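You operate a simulated robot arm through the tools that you are given. There is no shell and no other tool. Be economical: measure what you need, move in short steps, check, and stop when the job is done.

Carry out the task below with a simulated robot arm. There is one attempt and no reset: what you move stays moved.

TASK
Lock off the air and prove the line dead.
Fine: shut the lever, bleed to zero, padlock the lever, press TEST last; its orange pin must stay down.

Only the result counts: the job must be done as asked and must still hold three seconds after the hand-in. Knocking over, shifting, dropping, spilling or breaking anything else fails it.

THE ROBOT
A 6-joint arm with a two-finger parallel gripper on a trunk, on a base that drives. Base frame: it is fixed to the floor where the robot stands at the start and does not move with it; the origin is under the middle of the robot, x ahead of it, y to its left, z up. Readings come in m, rad, newtons and seconds.
With the tool pointing down near the work surface it reaches from about 0.3 to 0.8 m from the robot's upright axis, wherever it stands. Its first joint turns from -2.897 to 2.897 rad. Places, roughly: air knob [0.5, 0.1, 0.8]; air lever [0.5, 0, 0.7]; bleed button [0.5, -0.1, 0.6]; hasp under the air lever [0.5, 0, 0.7]; test button [0.5, -0.1, 0.8]. Payload 3.43 kg.
Tool frame: the origin (TCP) lies between the finger pads and is the grasp point; the fingertips stand 0.034 m ahead of it; z points along the fingers, y is the line along which they close. The gripper opens to 0.128 m. The fingers are 0.024 m wide and 0.012 m thick; the gripper's body (0.048 by 0.13 m) begins 0.096 m behind the TCP.
Orientation is told as [roll, pitch, yaw] about the base's x, y, z axes, in that order, counted from this pose: with the fingers straight down and closing along the base's y, the tool's x points along the base's -x, its y along +y and its z along -z.

THE INTERFACE
- The arm moves only by the tool nudge_tool. Its argument "plan" is one flat list of numbers, 6 for each row, row after row: the shift along the base's x, y, z in m, then the turn, a rotation vector about the base's x, y, z in rad. In form: [dx, dy, dz, rx, ry, rz, dx, dy, dz, rx, ry, rz, ...]. A call has 1 to 10 rows; each row shifts and turns the commanded pose from where the row before left it. "jaw" is the opening, from 0 (shut) to 1 (fully open), set as the call begins (left out, the last holds). Rows are played at 5 a second. More than 0.05 m and 0.15 rad between two rows, or a gripper value outside its range, and nothing of the call is played. Where a pose cannot be reached the arm comes as near as it can. A force on the tool above 50 N (or 10 N above the force at the start of the call, whichever is more), or a blocked arm, ends the call early, and 0.2 s more pass. The fingers move at their own pace (about 0.045 m/s each) and stop on an object; they squeeze with about 36 N. The grip force told is the motor's: it shows also when the fingers shut on nothing. Time passes only in rows, and 0.2 s behind the last, so rows that do not move let the fingers close. The reply holds the time, the measured pose of the TCP, the force on the tool along the base axes, the opening and the grip force, in the units named above and with some noise, with the torque about the TCP (base axes, N m) and any sound that the robot's microphone picked up.
- Cameras (640 x 400 px; columns grow to the right, rows downward): "scene" is now at [0.0021, 0.1103, 1.4894]; the picture's right is [-0.28, -0.96, 0.00], its down [-0.77, 0.22, -0.60] and it looks along [0.58, -0.17, -0.80] (base axes); focal length 294 px, centre (320, 200). "wrist" rides on the gripper at [0.076, -0.011, -0.16] in the tool frame; the picture's right is [0.15, 0.99, 0.00], its down [-0.88, 0.13, -0.46] and it looks along [-0.45, 0.07, 0.89] (tool axes); focal length 234 px, centre (320, 200).
- snapshot(camera): a new picture of that camera. The clock stands still meanwhile.
- roll_base(legs): drives the robot by 1 to 6 legs, each [ahead, turn to the left] in m and rad, along the robot's own axes; the way and the turn of a leg run together, so that a leg with both is an arc; at most 1.5 m and 3.142 rad a leg. The arm and the cameras ride along, it lands a little off, and it stops where it bumps. It gives what a move gives.
- pan_tilt(pan, tilt): turns the head with the scene camera to pan (to the left, within 2.705 rad either way) and tilt (down, from -0.506 to 1.204), counted from straight ahead of the robot. It gives what a move gives.
- probe_pixels(camera, pixels): for up to 12 pixels [column, row] of the newest picture of that camera ("zoom" is the newest enlarged one), the place [x, y, z] in the base frame of the surface seen there, good to about 0.003 m, but the place of the scene camera against the robot may be out by one fixed shift of up to 0.018 m in any direction. The clock stands still meanwhile.
- enlarge(camera, box): a new picture of the part [left, top, right, bottom] of that camera's present view, enlarged. The clock stands still meanwhile.
- hand_in(): hands the job in; it is judged then, once.

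Work in short steps. Measure before you move; look again where a grasp or a placing could have gone wrong, and mend it. You have 80 turns and 60 pictures in all, those below and enlarged ones among them. Open the gripper and draw the arm clear of the work before you hand the job in, unless the task says otherwise; then end with one line.

The tools are called after "Request:" by a JSON object that holds its "api" and its "payload". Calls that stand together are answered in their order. nudge_tool: Moves the arm, as the interface text tells. Its arguments: {"type":"object","properties":{"plan":{"type":"array","items":{"type":"number"}},"jaw":{"type":"number"}},"required":["plan"]} The other tools are called the same way: roll_base (legs) drives the base; pan_tilt (pan, tilt) turns the head that bears the scene camera; snapshot (camera) takes a picture; probe_pixels (camera, pixels) gives the place of the surface under pixels of a picture; enlarge (camera, box) takes an enlarged picture of a part of a camera's view; hand_in () hands the job in.

At the start:

```text
time_s: 0.0
tcp_pos: [0.3725, -0.0655, 1.0401]
ee_rot: [0.001, 0.0, -0.001]
ft_force: [-0.2, -0.2, 0.2]
ft_torque: [0.01, 0.01, 0.02]
gripper_width: 0.1282
finger_force: 0.0
robot x, y, heading: [-0.0001, -0.0184, 0.005]
head pan, tilt: [-0.279, 0.925]
```

scene: 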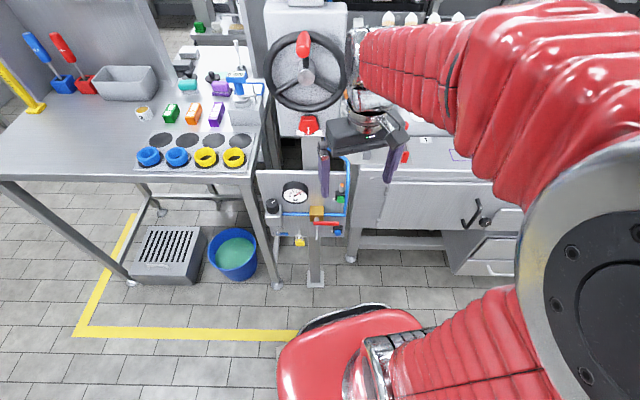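
wrist: 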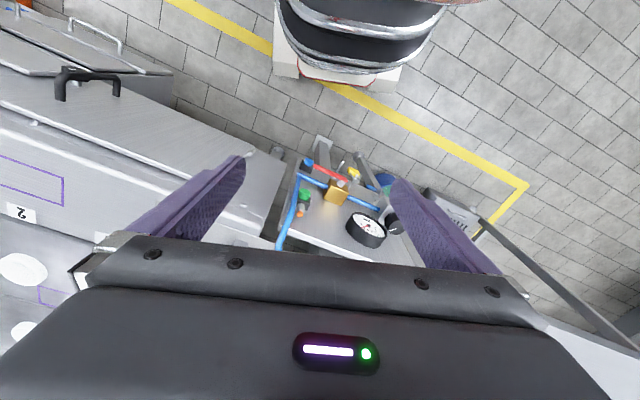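

The panel stands around scene pixels (255-350, 165-265). I enlarge it for detail.

Request:
{"api": "enlarge", "payload": {"camera": "scene", "box": [240, 150, 370, 260]}}

Request:
{"api": "enlarge", "payload": {"camera": "wrist", "box": [250, 130, 420, 260]}}

```text
3.64 times, centred on (305, 205) of scene
```

zoom: 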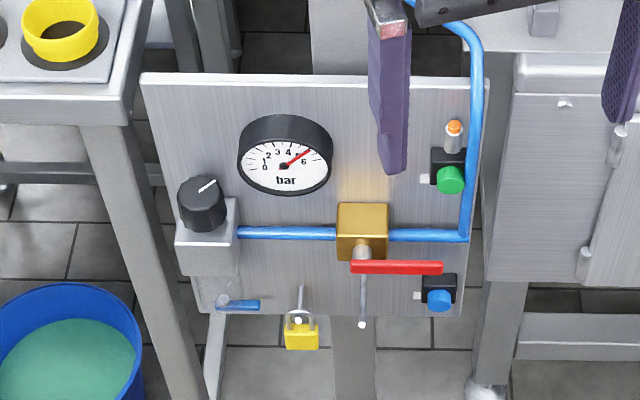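

```text
3.08 times, centred on (335, 195) of wrist
```

zoom: 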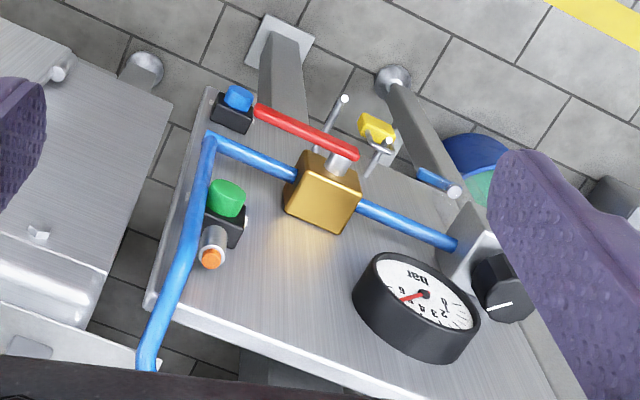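

Lever is red and points right (open), the padlock hangs on a peg at lower left. I take the scene zoom again to probe the positions.

Request:
{"api": "enlarge", "payload": {"camera": "scene", "box": [260, 185, 350, 255]}}

```text
5.71 times, centred on (305, 220) of scene
```

zoom: 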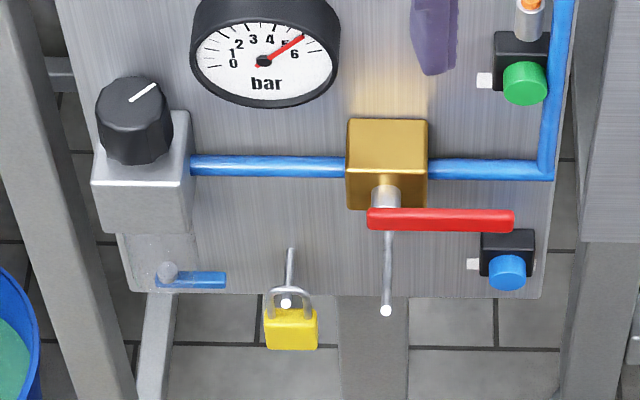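

Request:
{"api": "probe_pixels", "payload": {"camera": "zoom", "pixels": [[386, 310], [388, 245], [378, 220], [505, 222], [287, 303], [291, 255], [290, 335], [508, 270], [525, 82], [533, 4], [300, 220], [288, 292]]}}

Request:
{"api": "pan_tilt", "payload": {"pan": -0.15, "tilt": 0.95}}

```text
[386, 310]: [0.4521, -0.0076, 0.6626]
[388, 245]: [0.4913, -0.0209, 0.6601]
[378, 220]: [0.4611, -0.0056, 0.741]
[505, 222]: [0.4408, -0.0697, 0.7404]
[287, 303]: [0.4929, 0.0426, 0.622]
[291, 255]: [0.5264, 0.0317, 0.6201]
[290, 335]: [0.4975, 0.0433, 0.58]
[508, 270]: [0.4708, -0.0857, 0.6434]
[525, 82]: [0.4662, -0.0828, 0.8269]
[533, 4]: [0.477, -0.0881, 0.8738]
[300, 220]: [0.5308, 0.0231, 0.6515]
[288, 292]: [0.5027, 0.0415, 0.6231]
```

```text
time_s: 0.7
tcp_pos: [0.3726, -0.0664, 1.0403]
ee_rot: [0.001, -0.001, 0.0]
ft_force: [-0.1, 0.3, 0.5]
ft_torque: [-0.05, 0.01, -0.02]
gripper_width: 0.1279
finger_force: 0.0
robot x, y, heading: [-0.0032, -0.016, 0.004]
head pan, tilt: [-0.15, 0.949]
```

The panel faces along about (-0.95, 0.32, 0). I look again with a scene zoom from the new head pose while the arm is still clear.

Request:
{"api": "snapshot", "payload": {"camera": "scene"}}

```text
54 pictures are left
```

scene: 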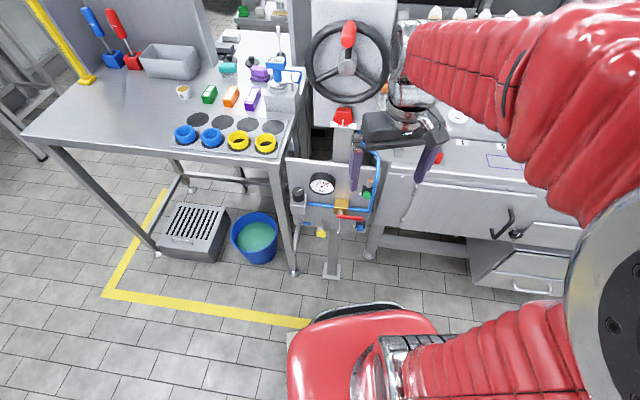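

The robot stands close to the panel, so I back it straight by 0.18 m to make room for a horizontal tool.

Request:
{"api": "roll_base", "payload": {"legs": [[-0.18, 0]]}}

```text
time_s: 2.5
tcp_pos: [0.1908, -0.0656, 1.0403]
ee_rot: [0.0, 0.0, -0.002]
ft_force: [0.3, 0.1, -0.4]
ft_torque: [-0.01, 0.01, 0.03]
gripper_width: 0.128
finger_force: 0.0
robot x, y, heading: [-0.1806, -0.0151, -0.001]
head pan, tilt: [-0.15, 0.949]
```

Now I turn the tool toward horizontal (fingers ahead) while moving a little ahead and keeping away from the panel.

Request:
{"api": "nudge_tool", "payload": {"plan": [0.012, 0.01, -0.015, 0, -0.15, 0, 0.012, 0.01, -0.015, 0, -0.15, 0, 0.012, 0.01, -0.015, 0, -0.15, 0, 0.012, 0.01, -0.015, 0, -0.15, 0, 0.012, 0.01, -0.015, 0, -0.15, 0, 0.012, 0.01, -0.015, 0, -0.15, 0, 0.012, 0.01, -0.015, 0, -0.15, 0, 0.012, 0.01, -0.015, 0, -0.15, 0, 0.012, 0.01, -0.015, 0, -0.15, 0, 0.012, 0.01, -0.015, 0, -0.15, 0]}}

Request:
{"api": "nudge_tool", "payload": {"plan": [0, 0, -0.02, 0, -0.07, 0, 0, 0, -0.02, 0, 0, -0.11, 0, 0, -0.02, 0, 0, -0.11, 0, 0, -0.02, 0, 0, -0.104]}}

Request:
{"api": "snapshot", "payload": {"camera": "wrist"}}

Request:
{"api": "snapshot", "payload": {"camera": "scene"}}

```text
time_s: 4.7
tcp_pos: [0.3975, 0.039, 0.9217]
ee_rot: [0.021, -1.499, -0.022]
ft_force: [-0.3, -0.4, -0.2]
ft_torque: [-0.03, -0.01, 0.0]
gripper_width: 0.128
finger_force: 0.1
out of reach, approached as far as the arm can: row 5, 6, 7, 8
robot x, y, heading: [-0.1821, -0.0203, -0.004]
head pan, tilt: [-0.15, 0.949]
```

```text
time_s: 5.7
tcp_pos: [0.3955, 0.0381, 0.843]
ee_rot: [0.821, -1.567, -1.147]
ft_force: [-0.7, 0.5, 0.4]
ft_torque: [0.01, 0.01, -0.01]
gripper_width: 0.128
finger_force: 0.0
robot x, y, heading: [-0.1804, -0.0177, -0.005]
head pan, tilt: [-0.15, 0.949]
```

```text
53 pictures are left
```

wrist: 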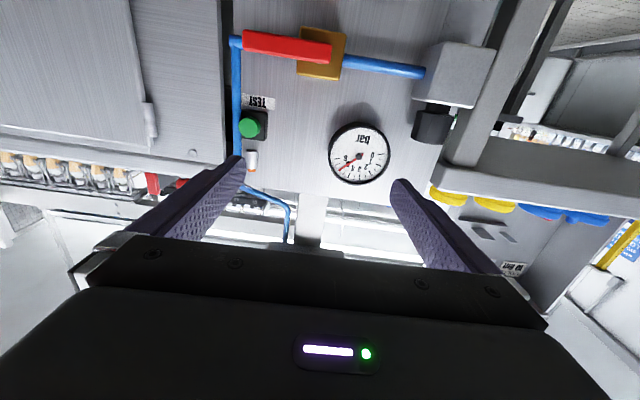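

```text
52 pictures are left
```

scene: 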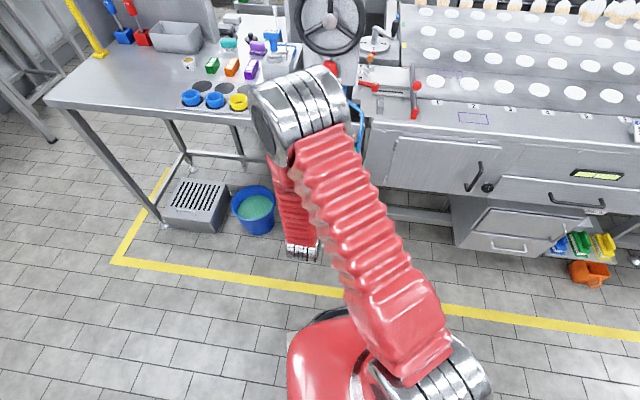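

The tool is horizontal and faces the panel (the wrist picture is upside down). I shut the jaw, draw back slightly and go down for a view of the lever, hasp and padlock.

Request:
{"api": "nudge_tool", "payload": {"plan": [-0.02, 0.007, -0.04, 0, 0, 0, -0.02, 0.007, -0.04, 0, 0, 0, 0, 0, -0.04, 0, 0, 0], "jaw": 0}}

Request:
{"api": "snapshot", "payload": {"camera": "wrist"}}

```text
time_s: 6.5
tcp_pos: [0.3558, 0.0516, 0.7212]
ee_rot: [0.75, -1.567, -1.075]
ft_force: [-0.2, -1.3, 0.5]
ft_torque: [0.03, 0.02, 0.02]
gripper_width: 0.0571
finger_force: 0.1
robot x, y, heading: [-0.1867, -0.016, -0.001]
head pan, tilt: [-0.15, 0.949]
```

```text
51 pictures are left
```

wrist: 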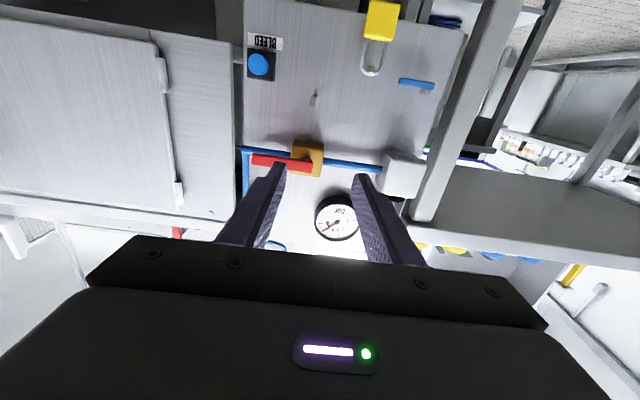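

Request:
{"api": "enlarge", "payload": {"camera": "wrist", "box": [230, 0, 470, 190]}}

Request:
{"api": "probe_pixels", "payload": {"camera": "wrist", "pixels": [[256, 161], [309, 168], [313, 97], [381, 20], [370, 72], [372, 46], [259, 65], [391, 20], [370, 20], [281, 163], [340, 40]]}}

```text
2.11 times, centred on (350, 95) of wrist
```

zoom: 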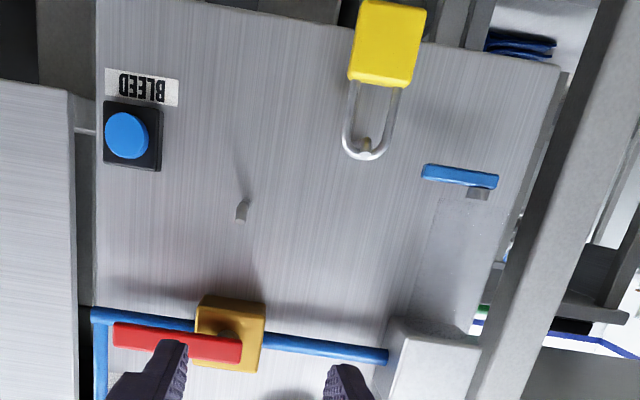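

```text
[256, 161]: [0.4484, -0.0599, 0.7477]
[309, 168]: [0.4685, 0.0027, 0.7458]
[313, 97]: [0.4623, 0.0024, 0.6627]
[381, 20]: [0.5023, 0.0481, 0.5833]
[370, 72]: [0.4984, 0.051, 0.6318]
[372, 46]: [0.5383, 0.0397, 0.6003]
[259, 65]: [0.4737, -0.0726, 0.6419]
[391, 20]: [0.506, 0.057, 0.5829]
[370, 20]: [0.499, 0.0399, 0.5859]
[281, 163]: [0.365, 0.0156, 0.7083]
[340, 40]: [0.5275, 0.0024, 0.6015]
```

In the wrist readings the hasp tip is at (0.462, 0.002, 0.663), lever at z 0.746 reaching about 0.066 m to the right of its pivot, padlock body at (0.502, 0.048, 0.583). I bring the shut fingertips above the lever's right end, first staying outside its plane.

Request:
{"api": "nudge_tool", "payload": {"plan": [0, -0.02, 0.032, 0, 0, 0, 0.01, -0.03, 0.032, 0, 0, 0, 0.022, -0.0325, 0, 0, 0, 0, 0, 0, 0, 0, 0, 0], "jaw": 0}}

Request:
{"api": "snapshot", "payload": {"camera": "wrist"}}

```text
time_s: 7.5
tcp_pos: [0.3873, -0.0313, 0.7868]
ee_rot: [0.52, -1.569, -0.842]
ft_force: [0.4, -0.5, -0.1]
ft_torque: [0.0, -0.02, 0.02]
gripper_width: 0.0
finger_force: 27.5
robot x, y, heading: [-0.1835, -0.0173, -0.005]
head pan, tilt: [-0.15, 0.949]
```

```text
49 pictures are left
```

wrist: 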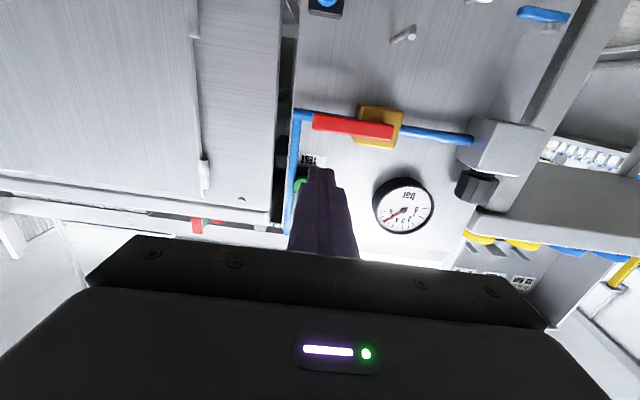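

Request:
{"api": "enlarge", "payload": {"camera": "wrist", "box": [280, 70, 480, 200]}}

Request:
{"api": "probe_pixels", "payload": {"camera": "wrist", "pixels": [[317, 122], [390, 131], [350, 126], [352, 116], [354, 132], [322, 180], [410, 33], [380, 115], [340, 170]]}}

```text
3.08 times, centred on (380, 135) of wrist
```

zoom: 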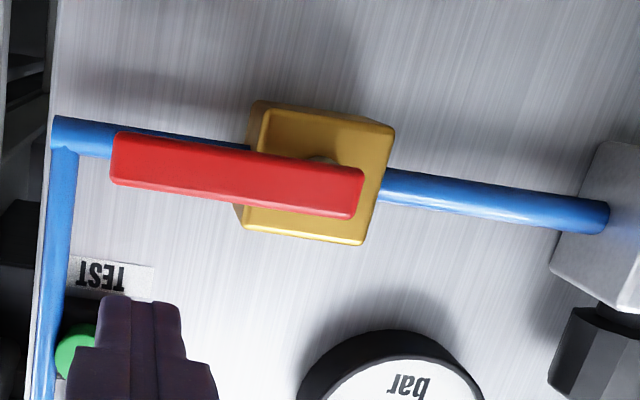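

```text
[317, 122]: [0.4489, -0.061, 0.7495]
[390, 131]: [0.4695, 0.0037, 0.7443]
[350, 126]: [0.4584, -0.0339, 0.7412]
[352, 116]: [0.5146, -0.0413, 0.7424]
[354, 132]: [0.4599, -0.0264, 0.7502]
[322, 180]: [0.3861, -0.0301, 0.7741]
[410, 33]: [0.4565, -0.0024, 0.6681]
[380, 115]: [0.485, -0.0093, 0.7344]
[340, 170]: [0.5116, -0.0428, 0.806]
```

Lever spans z 0.739–0.752 with its face about 0.006 behind the hasp tip plane. I move the tip in above the lever, then swing the first half of the arc down.

Request:
{"api": "nudge_tool", "payload": {"plan": [0.0199, -0.0067, 0, 0, 0, 0, 0.0199, -0.0067, 0, 0, 0, 0, 0, 0, -0.011, 0, 0, 0, 0, 0, -0.011, 0, 0, 0, -0.0005, -0.0014, -0.009, 0, 0, 0, -0.0005, -0.0014, -0.0093, 0, 0, 0, 0.0005, 0.0014, -0.01, 0, 0, 0, 0.0005, 0.0014, -0.0107, 0, 0, 0]}}

Request:
{"api": "snapshot", "payload": {"camera": "wrist"}}

```text
time_s: 9.3
tcp_pos: [0.4262, -0.0426, 0.7237]
ee_rot: [0.34, -1.567, -0.666]
ft_force: [-0.8, -0.7, -0.4]
ft_torque: [-0.03, -0.01, 0.0]
gripper_width: 0.0
finger_force: 33.0
robot x, y, heading: [-0.1854, -0.0213, -0.001]
head pan, tilt: [-0.15, 0.949]
```

```text
47 pictures are left
```

wrist: 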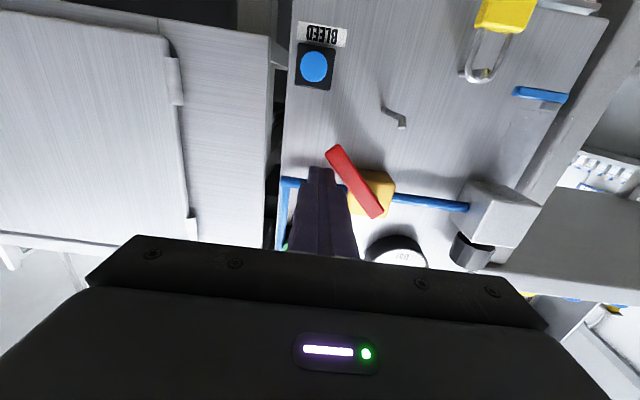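

The lever follows, now about halfway. I finish the arc to the vertical.

Request:
{"api": "nudge_tool", "payload": {"plan": [0.0019, 0.0055, -0.0092, 0, 0, 0, 0.0019, 0.0055, -0.0092, 0, 0, 0, 0.0032, 0.0095, -0.0076, 0, 0, 0, 0.0019, 0.0057, -0.002, 0, 0, 0, 0.0019, 0.0057, -0.001, 0, 0, 0]}}

Request:
{"api": "snapshot", "payload": {"camera": "wrist"}}

```text
time_s: 10.5
tcp_pos: [0.438, -0.0115, 0.6957]
ee_rot: [0.426, -1.568, -0.752]
ft_force: [-1.1, -4.5, -0.1]
ft_torque: [0.06, 0.01, -0.16]
gripper_width: 0.0
finger_force: 32.9
robot x, y, heading: [-0.1878, -0.0169, -0.0]
head pan, tilt: [-0.15, 0.949]
```

```text
46 pictures are left
```

wrist: 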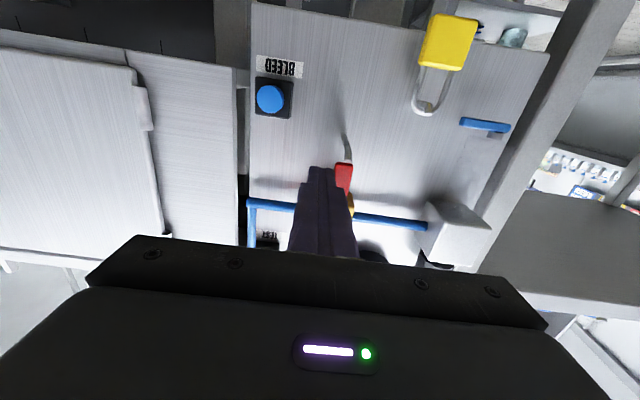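

Nearly vertical, with 4.5 N sideways. I push a bit more to find the end stop, then draw off to the right and out.

Request:
{"api": "nudge_tool", "payload": {"plan": [0.001, 0.003, 0, 0, 0, 0, 0.001, 0.003, 0, 0, 0, 0, 0, 0, 0, 0, 0, 0]}}

Request:
{"api": "enlarge", "payload": {"camera": "wrist", "box": [240, 60, 480, 250]}}

```text
time_s: 11.3
tcp_pos: [0.4374, -0.0092, 0.6943]
ee_rot: [-0.05, -1.564, -0.285]
ft_force: [-23.2, -40.0, 0.6]
ft_torque: [0.45, -0.26, -1.07]
gripper_width: 0.0001
finger_force: 32.9
robot x, y, heading: [-0.1877, -0.0183, -0.004]
head pan, tilt: [-0.15, 0.949]
```

```text
2.11 times, centred on (360, 155) of wrist
```

zoom: 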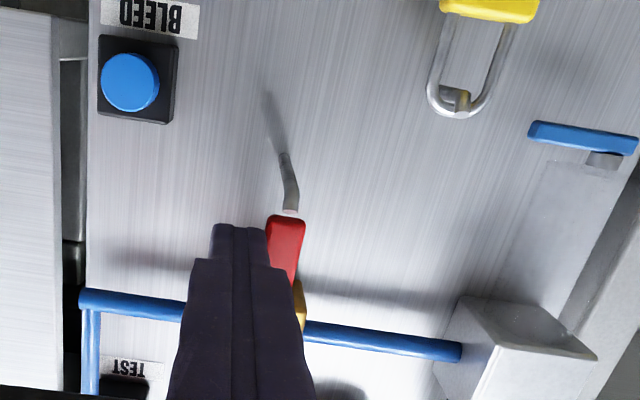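

The end stop is reached (force 40 N). I back off right and outward.

Request:
{"api": "nudge_tool", "payload": {"plan": [-0.0035, -0.0104, 0, 0, 0, 0, -0.0035, -0.0104, 0, 0, 0, 0, -0.038, 0.0127, -0.01, 0, 0, 0, -0.038, 0.0127, -0.01, 0, 0, 0]}}

Request:
{"api": "snapshot", "payload": {"camera": "wrist"}}

Request:
{"api": "enlarge", "payload": {"camera": "wrist", "box": [230, 0, 470, 190]}}

```text
time_s: 12.3
tcp_pos: [0.3602, -0.0, 0.6749]
ee_rot: [0.69, -1.569, -1.014]
ft_force: [0.4, 0.1, 0.1]
ft_torque: [0.03, 0.03, 0.05]
gripper_width: 0.0
finger_force: 33.0
robot x, y, heading: [-0.1848, -0.0185, -0.004]
head pan, tilt: [-0.15, 0.949]
```

```text
44 pictures are left
```

wrist: 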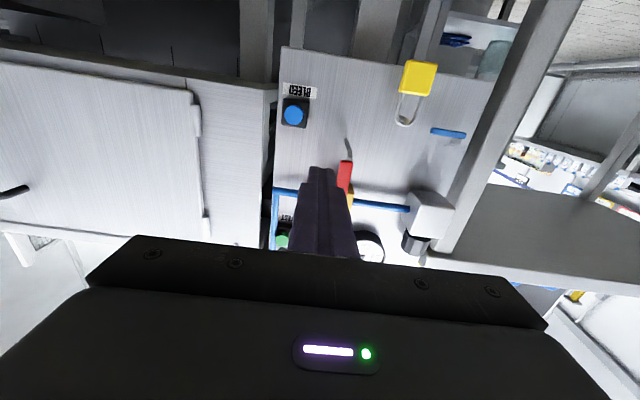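

```text
2.11 times, centred on (350, 95) of wrist
```

zoom: 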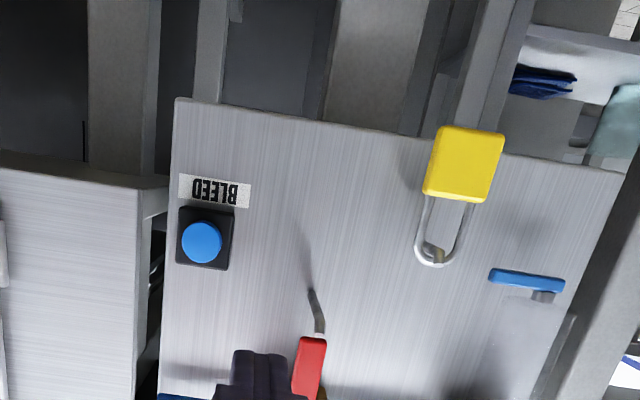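

The lever hangs straight down above the hasp. I measure the BLEED button and padlock from this view, then line up with BLEED.

Request:
{"api": "probe_pixels", "payload": {"camera": "zoom", "pixels": [[202, 242], [318, 325], [311, 293], [440, 253], [430, 242], [437, 263], [462, 165], [430, 165], [498, 165], [465, 198], [466, 130], [310, 345]]}}

Request:
{"api": "nudge_tool", "payload": {"plan": [-0.0052, -0.0155, -0.0165, 0, 0, 0, -0.0052, -0.0155, -0.0165, 0, 0, 0, 0.0379, -0.0127, 0, 0, 0, 0, 0.0142, -0.0048, 0, 0, 0, 0]}}

Request:
{"api": "snapshot", "payload": {"camera": "wrist"}}

```text
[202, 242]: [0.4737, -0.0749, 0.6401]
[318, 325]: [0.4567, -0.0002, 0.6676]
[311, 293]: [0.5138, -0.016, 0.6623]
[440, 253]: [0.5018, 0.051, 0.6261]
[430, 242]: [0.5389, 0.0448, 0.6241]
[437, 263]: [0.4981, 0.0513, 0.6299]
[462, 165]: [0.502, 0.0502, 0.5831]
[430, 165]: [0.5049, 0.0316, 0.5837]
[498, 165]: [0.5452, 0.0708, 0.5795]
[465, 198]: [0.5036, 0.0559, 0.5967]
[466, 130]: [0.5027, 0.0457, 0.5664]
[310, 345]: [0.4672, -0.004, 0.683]
```

```text
time_s: 13.3
tcp_pos: [0.4005, -0.0493, 0.6403]
ee_rot: [0.481, -1.568, -0.801]
ft_force: [0.3, 0.8, 0.2]
ft_torque: [0.02, -0.01, -0.01]
gripper_width: 0.0
finger_force: 33.0
robot x, y, heading: [-0.1877, -0.0178, -0.007]
head pan, tilt: [-0.15, 0.949]
```

```text
42 pictures are left
```

wrist: 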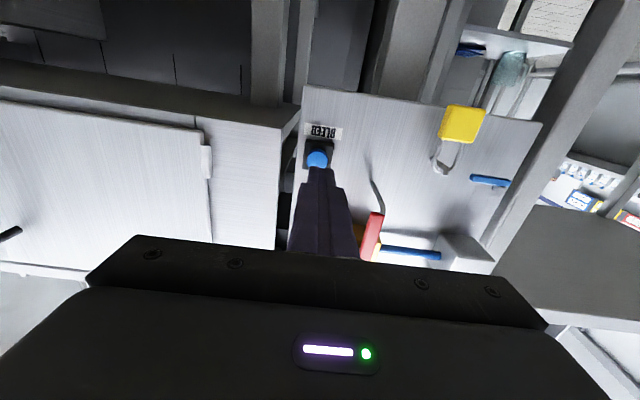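

The fingertip points at BLEED, about 43 mm away. I advance to contact and press with small steps, watching for force and sound.

Request:
{"api": "nudge_tool", "payload": {"plan": [0.019, -0.0064, 0, 0, 0, 0, 0.019, -0.0064, 0, 0, 0, 0, 0.0028, -0.001, 0, 0, 0, 0, 0.0028, -0.001, 0, 0, 0, 0, 0.0019, -0.0006, 0, 0, 0, 0, 0, 0, 0, 0, 0, 0, 0, 0, 0, 0, 0, 0]}}

Request:
{"api": "snapshot", "payload": {"camera": "scene"}}

```text
time_s: 14.9
tcp_pos: [0.443, -0.0642, 0.6427]
ee_rot: [0.524, -1.567, -0.848]
ft_force: [-1.5, 0.5, -1.3]
ft_torque: [0.02, 0.06, 0.0]
gripper_width: 0.0001
finger_force: 32.1
robot x, y, heading: [-0.1876, -0.0157, -0.004]
head pan, tilt: [-0.15, 0.949]
```

```text
41 pictures are left
```

scene: 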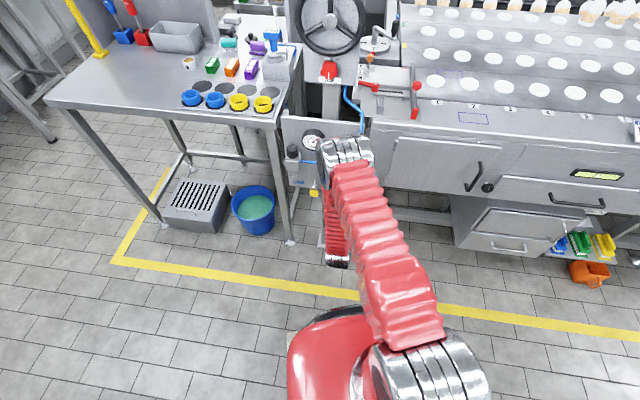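

The gauge shows at (310, 142). I press a few millimetres deeper and look at the gauge.

Request:
{"api": "nudge_tool", "payload": {"plan": [0.0019, -0.0006, 0, 0, 0, 0, 0.0019, -0.0006, 0, 0, 0, 0, 0.0019, -0.0006, 0, 0, 0, 0, 0, 0, 0, 0, 0, 0, 0, 0, 0, 0, 0, 0]}}

Request:
{"api": "enlarge", "payload": {"camera": "scene", "box": [280, 110, 350, 160]}}

```text
time_s: 16.1
tcp_pos: [0.4494, -0.0674, 0.6421]
ee_rot: [0.395, -1.567, -0.716]
ft_force: [-8.4, 8.5, -1.4]
ft_torque: [0.01, 0.11, 0.19]
gripper_width: 0.0
finger_force: 32.6
robot x, y, heading: [-0.1858, -0.0178, -0.005]
head pan, tilt: [-0.15, 0.949]
heard: click
```

```text
8.00 times, centred on (315, 135) of scene
```

zoom: 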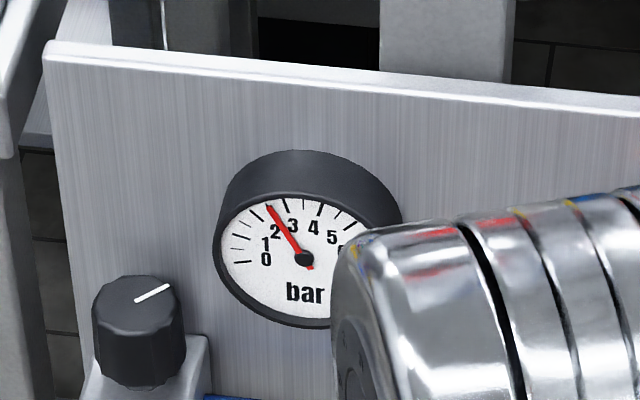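

Click heard, pressure falling (about 2 bar). I hold for two more seconds and look at the gauge.

Request:
{"api": "nudge_tool", "payload": {"plan": [0, 0, 0, 0, 0, 0, 0, 0, 0, 0, 0, 0, 0, 0, 0, 0, 0, 0, 0, 0, 0, 0, 0, 0, 0, 0, 0, 0, 0, 0, 0, 0, 0, 0, 0, 0, 0, 0, 0, 0, 0, 0, 0, 0, 0, 0, 0, 0, 0, 0, 0, 0, 0, 0, 0, 0, 0, 0, 0, 0]}}

Request:
{"api": "enlarge", "payload": {"camera": "scene", "box": [280, 110, 350, 160]}}

```text
time_s: 18.3
tcp_pos: [0.4481, -0.0665, 0.6441]
ee_rot: [0.482, -1.568, -0.807]
ft_force: [-10.5, 6.1, -2.3]
ft_torque: [0.04, 0.12, 0.1]
gripper_width: 0.0003
finger_force: 33.3
robot x, y, heading: [-0.185, -0.0157, -0.007]
head pan, tilt: [-0.15, 0.949]
```

```text
8.00 times, centred on (315, 135) of scene
```

zoom: 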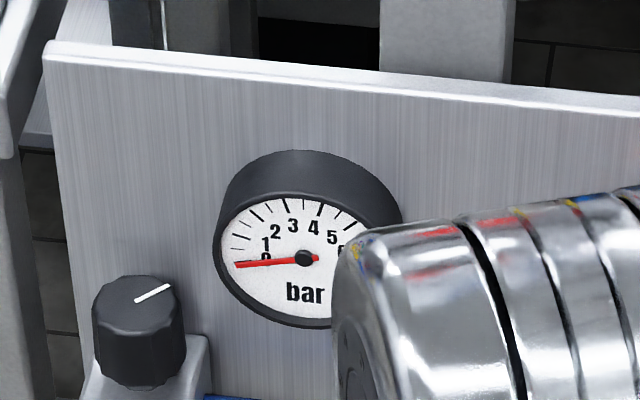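

The gauge reads 0. I hold a second more, then withdraw and open the jaw partly, heading to a place to see padlock and hasp.

Request:
{"api": "nudge_tool", "payload": {"plan": [0, 0, 0, 0, 0, 0, 0, 0, 0, 0, 0, 0, 0, 0, 0, 0, 0, 0, 0, 0, 0, 0, 0, 0, -0.038, 0.0127, 0, 0, 0, 0, -0.038, 0.0127, 0, 0, 0, 0, -0.038, 0.0127, 0, 0, 0, 0, 0.01, 0.028, 0.01, 0, 0, 0, 0.01, 0.028, 0.01, 0, 0, 0, 0.009, 0.029, 0, 0, 0, 0]}}

Request:
{"api": "nudge_tool", "payload": {"plan": [0, 0, 0, 0, 0, 0, 0, 0, 0, 0, 0, 0], "jaw": 0.45}}

Request:
{"api": "snapshot", "payload": {"camera": "wrist"}}

Request:
{"api": "enlarge", "payload": {"camera": "wrist", "box": [250, 60, 410, 180]}}

Request:
{"api": "enlarge", "payload": {"camera": "scene", "box": [280, 110, 370, 210]}}

```text
time_s: 20.5
tcp_pos: [0.3648, 0.0569, 0.6634]
ee_rot: [0.626, -1.568, -0.949]
ft_force: [-0.5, 0.2, 0.6]
ft_torque: [0.02, 0.0, 0.0]
gripper_width: 0.0
finger_force: 33.0
robot x, y, heading: [-0.1825, -0.0147, -0.0]
head pan, tilt: [-0.15, 0.949]
```

```text
time_s: 21.1
tcp_pos: [0.3654, 0.0557, 0.6633]
ee_rot: [0.596, -1.566, -0.919]
ft_force: [0.9, 0.2, 0.2]
ft_torque: [0.01, -0.01, 0.04]
gripper_width: 0.0504
finger_force: 0.0
robot x, y, heading: [-0.1845, -0.0149, -0.004]
head pan, tilt: [-0.15, 0.949]
```

```text
38 pictures are left
```

wrist: 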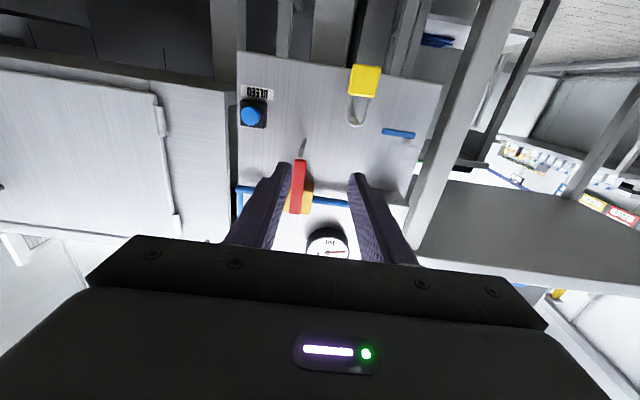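

```text
3.33 times, centred on (330, 120) of wrist
```

zoom: 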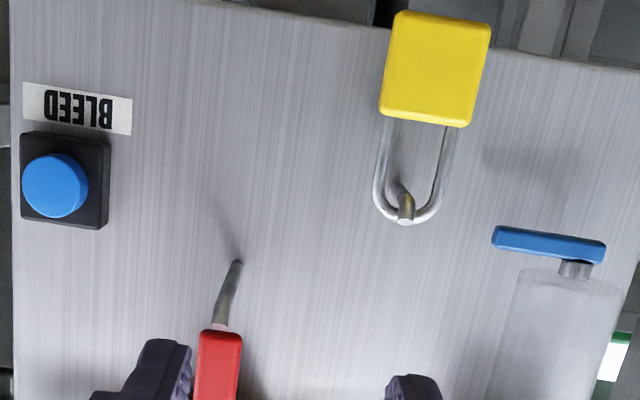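

```text
4.00 times, centred on (325, 160) of scene
```

zoom: 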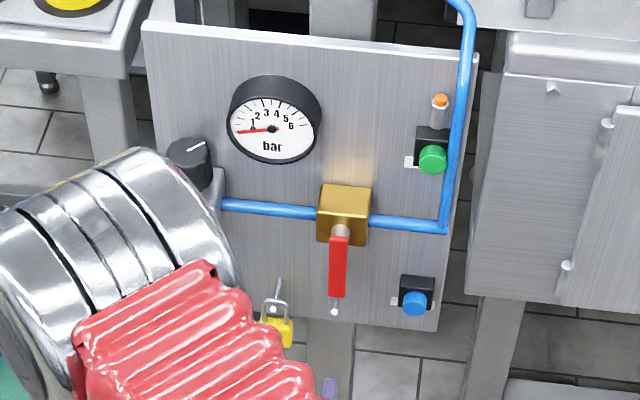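

Both the peg and the hasp have upturned tips. I enlarge the wrist view around hasp and padlock peg to measure profiles.

Request:
{"api": "enlarge", "payload": {"camera": "wrist", "box": [288, 125, 328, 165]}}

Request:
{"api": "probe_pixels", "payload": {"camera": "zoom", "pixels": [[290, 180], [280, 220], [260, 250], [245, 280], [240, 300], [236, 325], [235, 345], [200, 345], [280, 345], [240, 360], [238, 335]]}}

```text
10.00 times, centred on (308, 145) of wrist
```

zoom: 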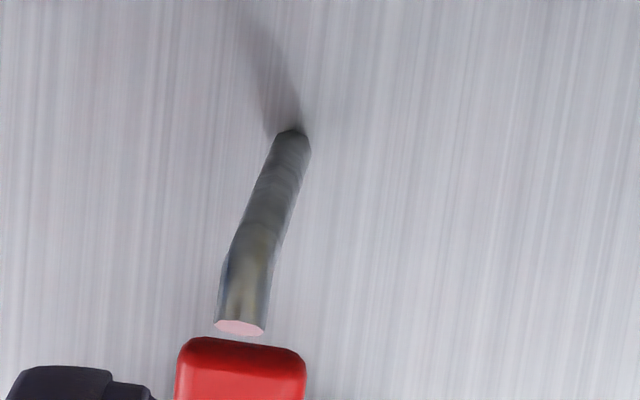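

```text
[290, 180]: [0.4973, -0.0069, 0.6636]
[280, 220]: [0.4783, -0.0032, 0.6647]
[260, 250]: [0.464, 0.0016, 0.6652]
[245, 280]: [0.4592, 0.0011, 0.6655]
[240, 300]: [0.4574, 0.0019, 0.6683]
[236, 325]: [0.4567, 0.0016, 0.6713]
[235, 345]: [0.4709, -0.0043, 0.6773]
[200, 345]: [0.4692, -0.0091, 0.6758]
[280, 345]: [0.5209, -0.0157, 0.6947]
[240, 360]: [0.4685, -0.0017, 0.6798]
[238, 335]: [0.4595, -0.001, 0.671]
```

Hasp tip is at about (0.457, 0.0016, 0.671), lever bottom 0.677. Now I measure the padlock and its peg likewise.

Request:
{"api": "enlarge", "payload": {"camera": "wrist", "box": [340, 60, 390, 130]}}

Request:
{"api": "probe_pixels", "payload": {"camera": "zoom", "pixels": [[315, 80], [380, 80], [245, 80], [315, 30], [310, 155], [306, 377], [300, 360], [290, 335], [305, 345], [268, 300], [360, 300], [340, 370]]}}

```text
5.71 times, centred on (365, 95) of wrist
```

zoom: 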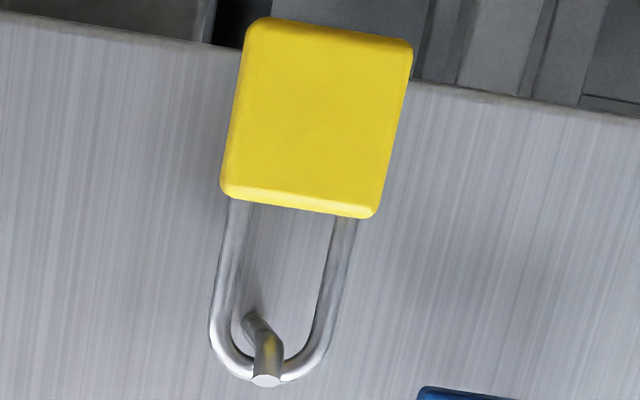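

```text
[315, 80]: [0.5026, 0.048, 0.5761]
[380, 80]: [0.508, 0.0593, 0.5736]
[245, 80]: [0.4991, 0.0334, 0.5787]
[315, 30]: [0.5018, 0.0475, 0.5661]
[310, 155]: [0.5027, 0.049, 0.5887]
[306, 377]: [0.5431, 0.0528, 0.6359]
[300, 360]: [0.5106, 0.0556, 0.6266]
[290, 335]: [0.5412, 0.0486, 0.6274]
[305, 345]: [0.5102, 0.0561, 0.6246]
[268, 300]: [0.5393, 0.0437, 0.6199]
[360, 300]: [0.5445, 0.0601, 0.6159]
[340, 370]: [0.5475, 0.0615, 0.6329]
```

Padlock body is about 0.035 wide, centred at z 0.582. I check how close the table leg to the left stands to the gripper's path.

Request:
{"api": "probe_pixels", "payload": {"camera": "wrist", "pixels": [[485, 80], [470, 120], [450, 170], [430, 220], [460, 110], [498, 30], [395, 134], [410, 136], [385, 132]]}}

```text
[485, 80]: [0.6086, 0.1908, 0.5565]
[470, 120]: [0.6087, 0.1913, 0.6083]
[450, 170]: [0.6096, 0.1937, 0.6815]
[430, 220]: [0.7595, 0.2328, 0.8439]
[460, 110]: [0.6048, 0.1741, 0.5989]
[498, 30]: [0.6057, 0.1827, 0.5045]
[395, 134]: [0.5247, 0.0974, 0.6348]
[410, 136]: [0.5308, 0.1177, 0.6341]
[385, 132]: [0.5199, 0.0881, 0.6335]
```

The leg is well behind the panel. I align the open jaw with the padlock body at z 0.582, still in front of it.

Request:
{"api": "nudge_tool", "payload": {"plan": [0.0057, 0.0169, -0.04, 0, 0, 0, 0.0056, 0.0168, -0.041, 0, 0, 0, 0.019, -0.0064, 0, 0, 0, 0, 0.019, -0.0063, 0, 0, 0, 0, 0, 0, 0, 0, 0, 0], "jaw": 0.6}}

Request:
{"api": "snapshot", "payload": {"camera": "wrist"}}

```text
time_s: 22.3
tcp_pos: [0.4156, 0.0764, 0.5833]
ee_rot: [0.596, -1.566, -0.921]
ft_force: [-0.5, -0.2, 0.0]
ft_torque: [-0.01, 0.03, 0.0]
gripper_width: 0.0768
finger_force: 0.0
robot x, y, heading: [-0.1839, -0.0183, -0.002]
head pan, tilt: [-0.15, 0.949]
```

```text
33 pictures are left
```

wrist: 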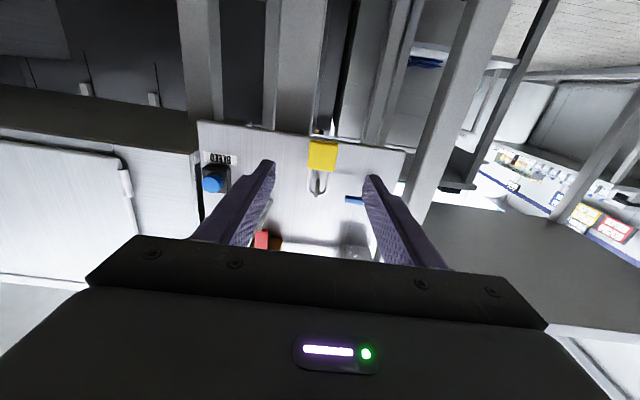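

The padlock is centred between the fingers. I advance 0.073 m over its body.

Request:
{"api": "nudge_tool", "payload": {"plan": [0.023, -0.0077, 0, 0, 0, 0, 0.023, -0.0077, 0, 0, 0, 0, 0.0142, -0.0048, 0, 0, 0, 0, 0.009, -0.003, 0, 0, 0, 0]}}

Request:
{"api": "snapshot", "payload": {"camera": "wrist"}}

```text
time_s: 23.3
tcp_pos: [0.4828, 0.055, 0.583]
ee_rot: [0.51, -1.568, -0.832]
ft_force: [0.7, 0.0, 0.2]
ft_torque: [-0.01, -0.01, -0.03]
gripper_width: 0.077
finger_force: 0.0
robot x, y, heading: [-0.1859, -0.0161, -0.005]
head pan, tilt: [-0.15, 0.949]
```

```text
32 pictures are left
```

wrist: 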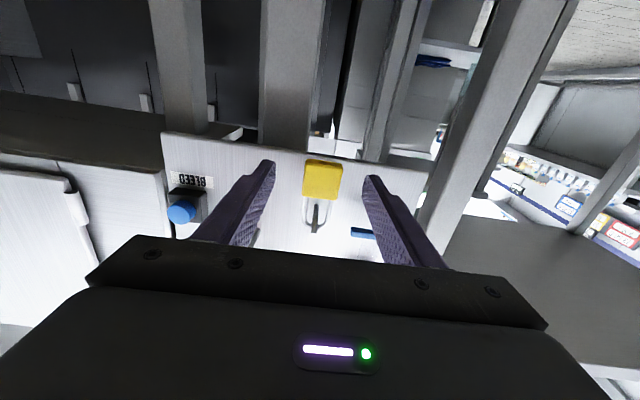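

The body lies between the fingertips; I shift 2 mm left to centre and close.

Request:
{"api": "nudge_tool", "payload": {"plan": [0.0007, 0.0021, 0, 0, 0, 0, 0, 0, 0, 0, 0, 0, 0, 0, 0, 0, 0, 0, 0, 0, 0, 0, 0, 0, 0, 0, 0, 0, 0, 0], "jaw": 0}}

Request:
{"api": "enlarge", "payload": {"camera": "wrist", "box": [250, 130, 390, 270]}}

```text
time_s: 24.5
tcp_pos: [0.4837, 0.0573, 0.5825]
ee_rot: [0.525, -1.568, -0.85]
ft_force: [0.4, -0.5, 1.0]
ft_torque: [0.0, 0.04, 0.0]
gripper_width: 0.0309
finger_force: 36.0
robot x, y, heading: [-0.1848, -0.02, -0.002]
head pan, tilt: [-0.15, 0.949]
```

```text
2.86 times, centred on (320, 200) of wrist
```

zoom: 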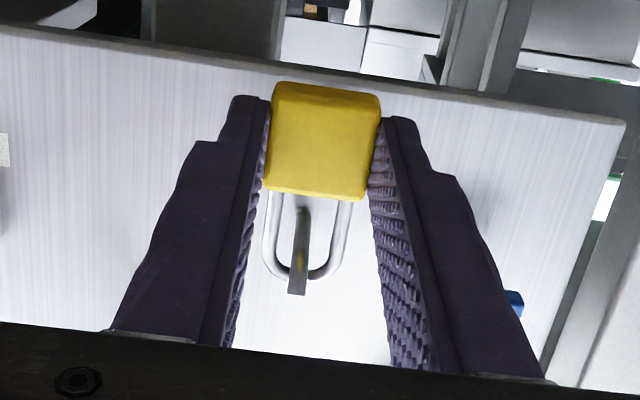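

Gripped at 31 mm width. I probe the peg and shackle from here for the lifting height.

Request:
{"api": "probe_pixels", "payload": {"camera": "zoom", "pixels": [[297, 288], [298, 270], [300, 250], [303, 225], [303, 212], [269, 230], [344, 230], [325, 274], [277, 268], [320, 130], [312, 192], [270, 200]]}}

```text
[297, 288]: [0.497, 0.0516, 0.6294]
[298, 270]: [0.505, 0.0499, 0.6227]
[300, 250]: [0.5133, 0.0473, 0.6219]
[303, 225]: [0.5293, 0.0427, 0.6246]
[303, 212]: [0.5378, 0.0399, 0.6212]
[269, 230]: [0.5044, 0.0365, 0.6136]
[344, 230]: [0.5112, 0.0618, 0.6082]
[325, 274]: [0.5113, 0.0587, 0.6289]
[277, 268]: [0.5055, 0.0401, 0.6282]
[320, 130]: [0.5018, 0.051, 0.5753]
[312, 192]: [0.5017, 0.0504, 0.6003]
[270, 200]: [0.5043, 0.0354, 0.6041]
```

Peg tip top is about 7 mm above the shaft, so I lift 11 mm, then draw the padlock straight out 50 mm.

Request:
{"api": "nudge_tool", "payload": {"plan": [0, 0, 0.004, 0, 0, 0, 0, 0, 0.004, 0, 0, 0, 0, 0, 0.003, 0, 0, 0, -0.0047, 0.0016, 0, 0, 0, 0, -0.0095, 0.0032, 0, 0, 0, 0, -0.0142, 0.0048, 0, 0, 0, 0, -0.019, 0.0063, 0, 0, 0, 0]}}

Request:
{"api": "snapshot", "payload": {"camera": "wrist"}}

```text
time_s: 26.1
tcp_pos: [0.4353, 0.0716, 0.5925]
ee_rot: [0.689, -1.566, -1.015]
ft_force: [0.1, -0.1, -0.4]
ft_torque: [-0.01, 0.02, -0.01]
gripper_width: 0.031
finger_force: 36.6
robot x, y, heading: [-0.1839, -0.0178, -0.006]
head pan, tilt: [-0.15, 0.949]
```

```text
30 pictures are left
```

wrist: 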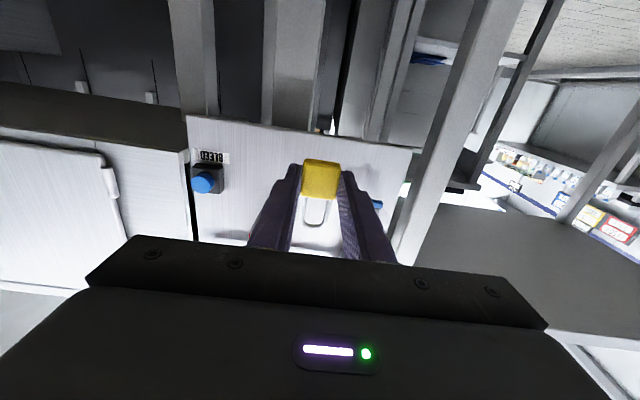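

The padlock came free in the grip. I move it 0.0595 right and 0.042 up, in front of the hasp.

Request:
{"api": "nudge_tool", "payload": {"plan": [-0.0063, -0.0188, 0.014, 0, 0, 0, -0.0063, -0.0188, 0.014, 0, 0, 0, -0.0063, -0.0188, 0.014, 0, 0, 0, 0, 0, 0, 0, 0, 0]}}

Request:
{"api": "enlarge", "payload": {"camera": "wrist", "box": [250, 130, 390, 270]}}

```text
time_s: 27.1
tcp_pos: [0.417, 0.0144, 0.6362]
ee_rot: [0.499, -1.567, -0.824]
ft_force: [-0.2, -0.1, -0.6]
ft_torque: [0.04, 0.02, -0.01]
gripper_width: 0.0311
finger_force: 36.3
robot x, y, heading: [-0.1881, -0.0164, 0.0]
head pan, tilt: [-0.15, 0.949]
```

```text
2.86 times, centred on (320, 200) of wrist
```

zoom: 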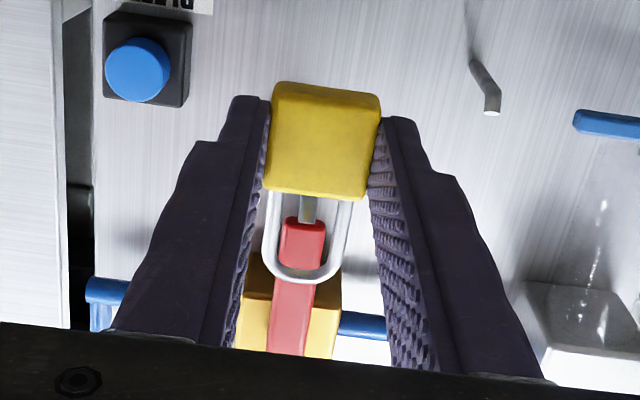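

The hasp is seen through the shackle, at (307, 210). I probe shackle arch, hasp tip and lever end.

Request:
{"api": "probe_pixels", "payload": {"camera": "zoom", "pixels": [[308, 218], [308, 205], [300, 226], [302, 240], [300, 262], [300, 272], [269, 230], [344, 230], [320, 192], [325, 274], [277, 268]]}}

```text
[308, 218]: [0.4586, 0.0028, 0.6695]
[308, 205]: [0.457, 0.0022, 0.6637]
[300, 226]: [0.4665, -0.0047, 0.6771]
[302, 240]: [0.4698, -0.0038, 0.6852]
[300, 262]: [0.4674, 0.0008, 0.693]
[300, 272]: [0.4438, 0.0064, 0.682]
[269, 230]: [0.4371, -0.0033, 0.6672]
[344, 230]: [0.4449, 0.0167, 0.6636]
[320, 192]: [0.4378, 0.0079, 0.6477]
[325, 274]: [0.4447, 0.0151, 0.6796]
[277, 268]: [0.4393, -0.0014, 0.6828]
```

Shackle arch underside ~0.680 clears the hasp tip (~0.674), sideways off by 2 mm. I correct that and push in 18 mm, keeping the wire just in front of the lever.

Request:
{"api": "nudge_tool", "payload": {"plan": [0.0006, 0.0019, 0, 0, 0, 0, 0.0057, -0.0019, 0, 0, 0, 0, 0.0057, -0.0019, 0, 0, 0, 0, 0.0057, -0.0019, 0, 0, 0, 0, 0, 0, 0, 0, 0, 0]}}

Request:
{"api": "enlarge", "payload": {"camera": "wrist", "box": [250, 130, 390, 270]}}

Request:
{"api": "probe_pixels", "payload": {"camera": "zoom", "pixels": [[300, 272], [325, 274], [277, 268], [269, 230], [344, 230], [300, 250], [308, 225], [308, 210]]}}

```text
time_s: 28.3
tcp_pos: [0.4355, 0.0114, 0.635]
ee_rot: [0.45, -1.567, -0.773]
ft_force: [-0.1, -0.2, 0.1]
ft_torque: [0.01, 0.03, -0.06]
gripper_width: 0.031
finger_force: 36.2
robot x, y, heading: [-0.1859, -0.0194, -0.003]
head pan, tilt: [-0.15, 0.949]
```

```text
2.86 times, centred on (320, 200) of wrist
```

zoom: 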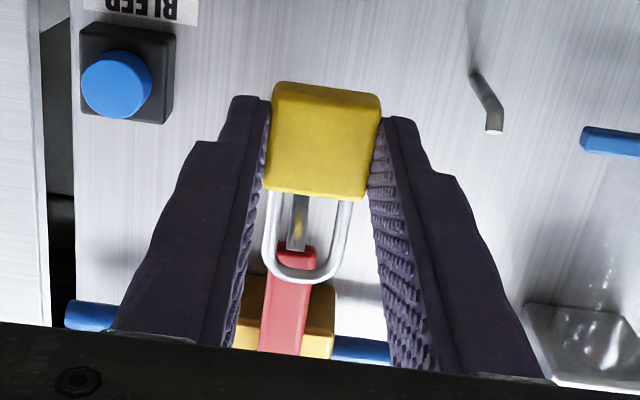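

```text
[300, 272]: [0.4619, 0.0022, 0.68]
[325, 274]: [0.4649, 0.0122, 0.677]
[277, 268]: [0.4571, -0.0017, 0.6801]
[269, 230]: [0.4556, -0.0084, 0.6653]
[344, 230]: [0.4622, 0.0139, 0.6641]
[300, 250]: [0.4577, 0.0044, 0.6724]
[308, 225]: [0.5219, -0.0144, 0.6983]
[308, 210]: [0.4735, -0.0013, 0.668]
```

The wire is behind the hasp tip (tip seen at (297, 248) inside the shackle). I lower gently so the shackle settles on the hasp.

Request:
{"api": "nudge_tool", "payload": {"plan": [0, 0, -0.003, 0, 0, 0, 0, 0, -0.003, 0, 0, 0, 0, 0, -0.0025, 0, 0, 0, 0, 0, 0, 0, 0, 0]}}

Request:
{"api": "enlarge", "payload": {"camera": "wrist", "box": [250, 130, 390, 270]}}

```text
time_s: 29.3
tcp_pos: [0.4347, 0.0118, 0.6271]
ee_rot: [0.885, -1.569, -1.21]
ft_force: [1.7, 0.5, 1.7]
ft_torque: [0.0, 0.06, 0.04]
gripper_width: 0.0311
finger_force: 35.9
robot x, y, heading: [-0.1846, -0.0177, -0.001]
head pan, tilt: [-0.15, 0.949]
```

```text
2.86 times, centred on (320, 200) of wrist
```

zoom: 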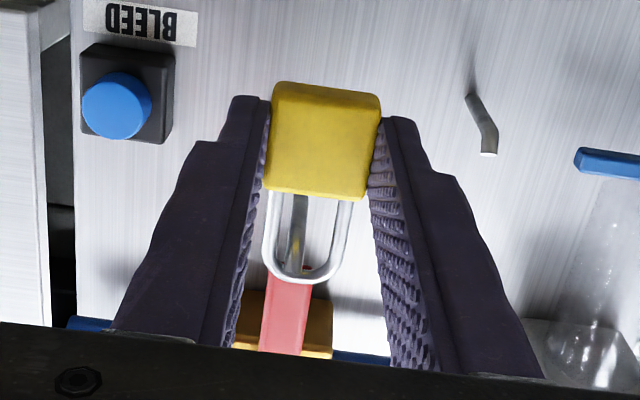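

Light contact (1.7 N). I ease 3 mm inward and 2.5 mm down along the slope of the hasp.

Request:
{"api": "nudge_tool", "payload": {"plan": [0.0014, -0.0005, -0.001, 0, 0, 0, 0.0014, -0.0005, -0.0015, 0, 0, 0, 0, 0, 0, 0, 0, 0]}}

Request:
{"api": "enlarge", "payload": {"camera": "wrist", "box": [250, 130, 390, 270]}}

Request:
{"api": "probe_pixels", "payload": {"camera": "zoom", "pixels": [[296, 270], [325, 274], [277, 268], [296, 250], [298, 225], [300, 305]]}}

```text
time_s: 30.1
tcp_pos: [0.437, 0.0111, 0.6234]
ee_rot: [0.453, -1.568, -0.779]
ft_force: [2.2, -1.0, 2.0]
ft_torque: [0.05, 0.04, -0.01]
gripper_width: 0.0312
finger_force: 36.4
robot x, y, heading: [-0.1868, -0.0178, -0.004]
head pan, tilt: [-0.15, 0.949]
```

```text
2.86 times, centred on (320, 200) of wrist
```

zoom: 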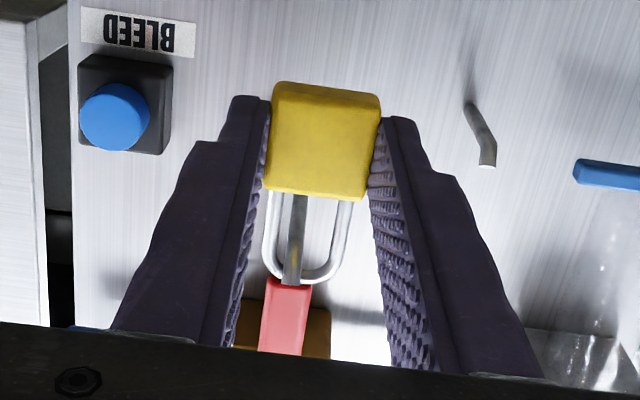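

```text
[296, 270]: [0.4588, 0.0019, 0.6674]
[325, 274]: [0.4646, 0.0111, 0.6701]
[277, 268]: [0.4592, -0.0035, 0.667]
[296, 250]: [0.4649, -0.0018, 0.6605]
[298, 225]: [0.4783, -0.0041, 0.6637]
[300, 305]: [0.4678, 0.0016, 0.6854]
```

The arch (z ≈0.670) is now hooked behind the hasp tip, like on its old peg. I open the jaw moderately to release.

Request:
{"api": "nudge_tool", "payload": {"plan": [0, 0, 0, 0, 0, 0, 0, 0, 0, 0, 0, 0, 0, 0, 0, 0, 0, 0], "jaw": 0.5}}

Request:
{"api": "enlarge", "payload": {"camera": "wrist", "box": [230, 120, 410, 270]}}

```text
time_s: 30.9
tcp_pos: [0.4389, 0.0119, 0.6228]
ee_rot: [0.515, -1.567, -0.842]
ft_force: [-0.7, -0.5, -0.6]
ft_torque: [-0.01, -0.02, 0.02]
gripper_width: 0.0639
finger_force: 0.1
robot x, y, heading: [-0.1858, -0.0182, -0.004]
head pan, tilt: [-0.15, 0.949]
```

```text
2.67 times, centred on (320, 195) of wrist
```

zoom: 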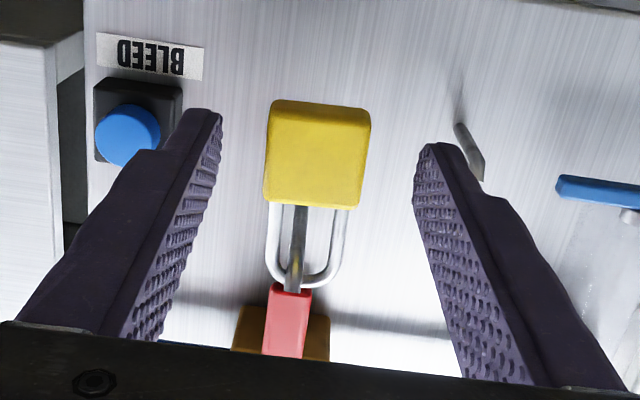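

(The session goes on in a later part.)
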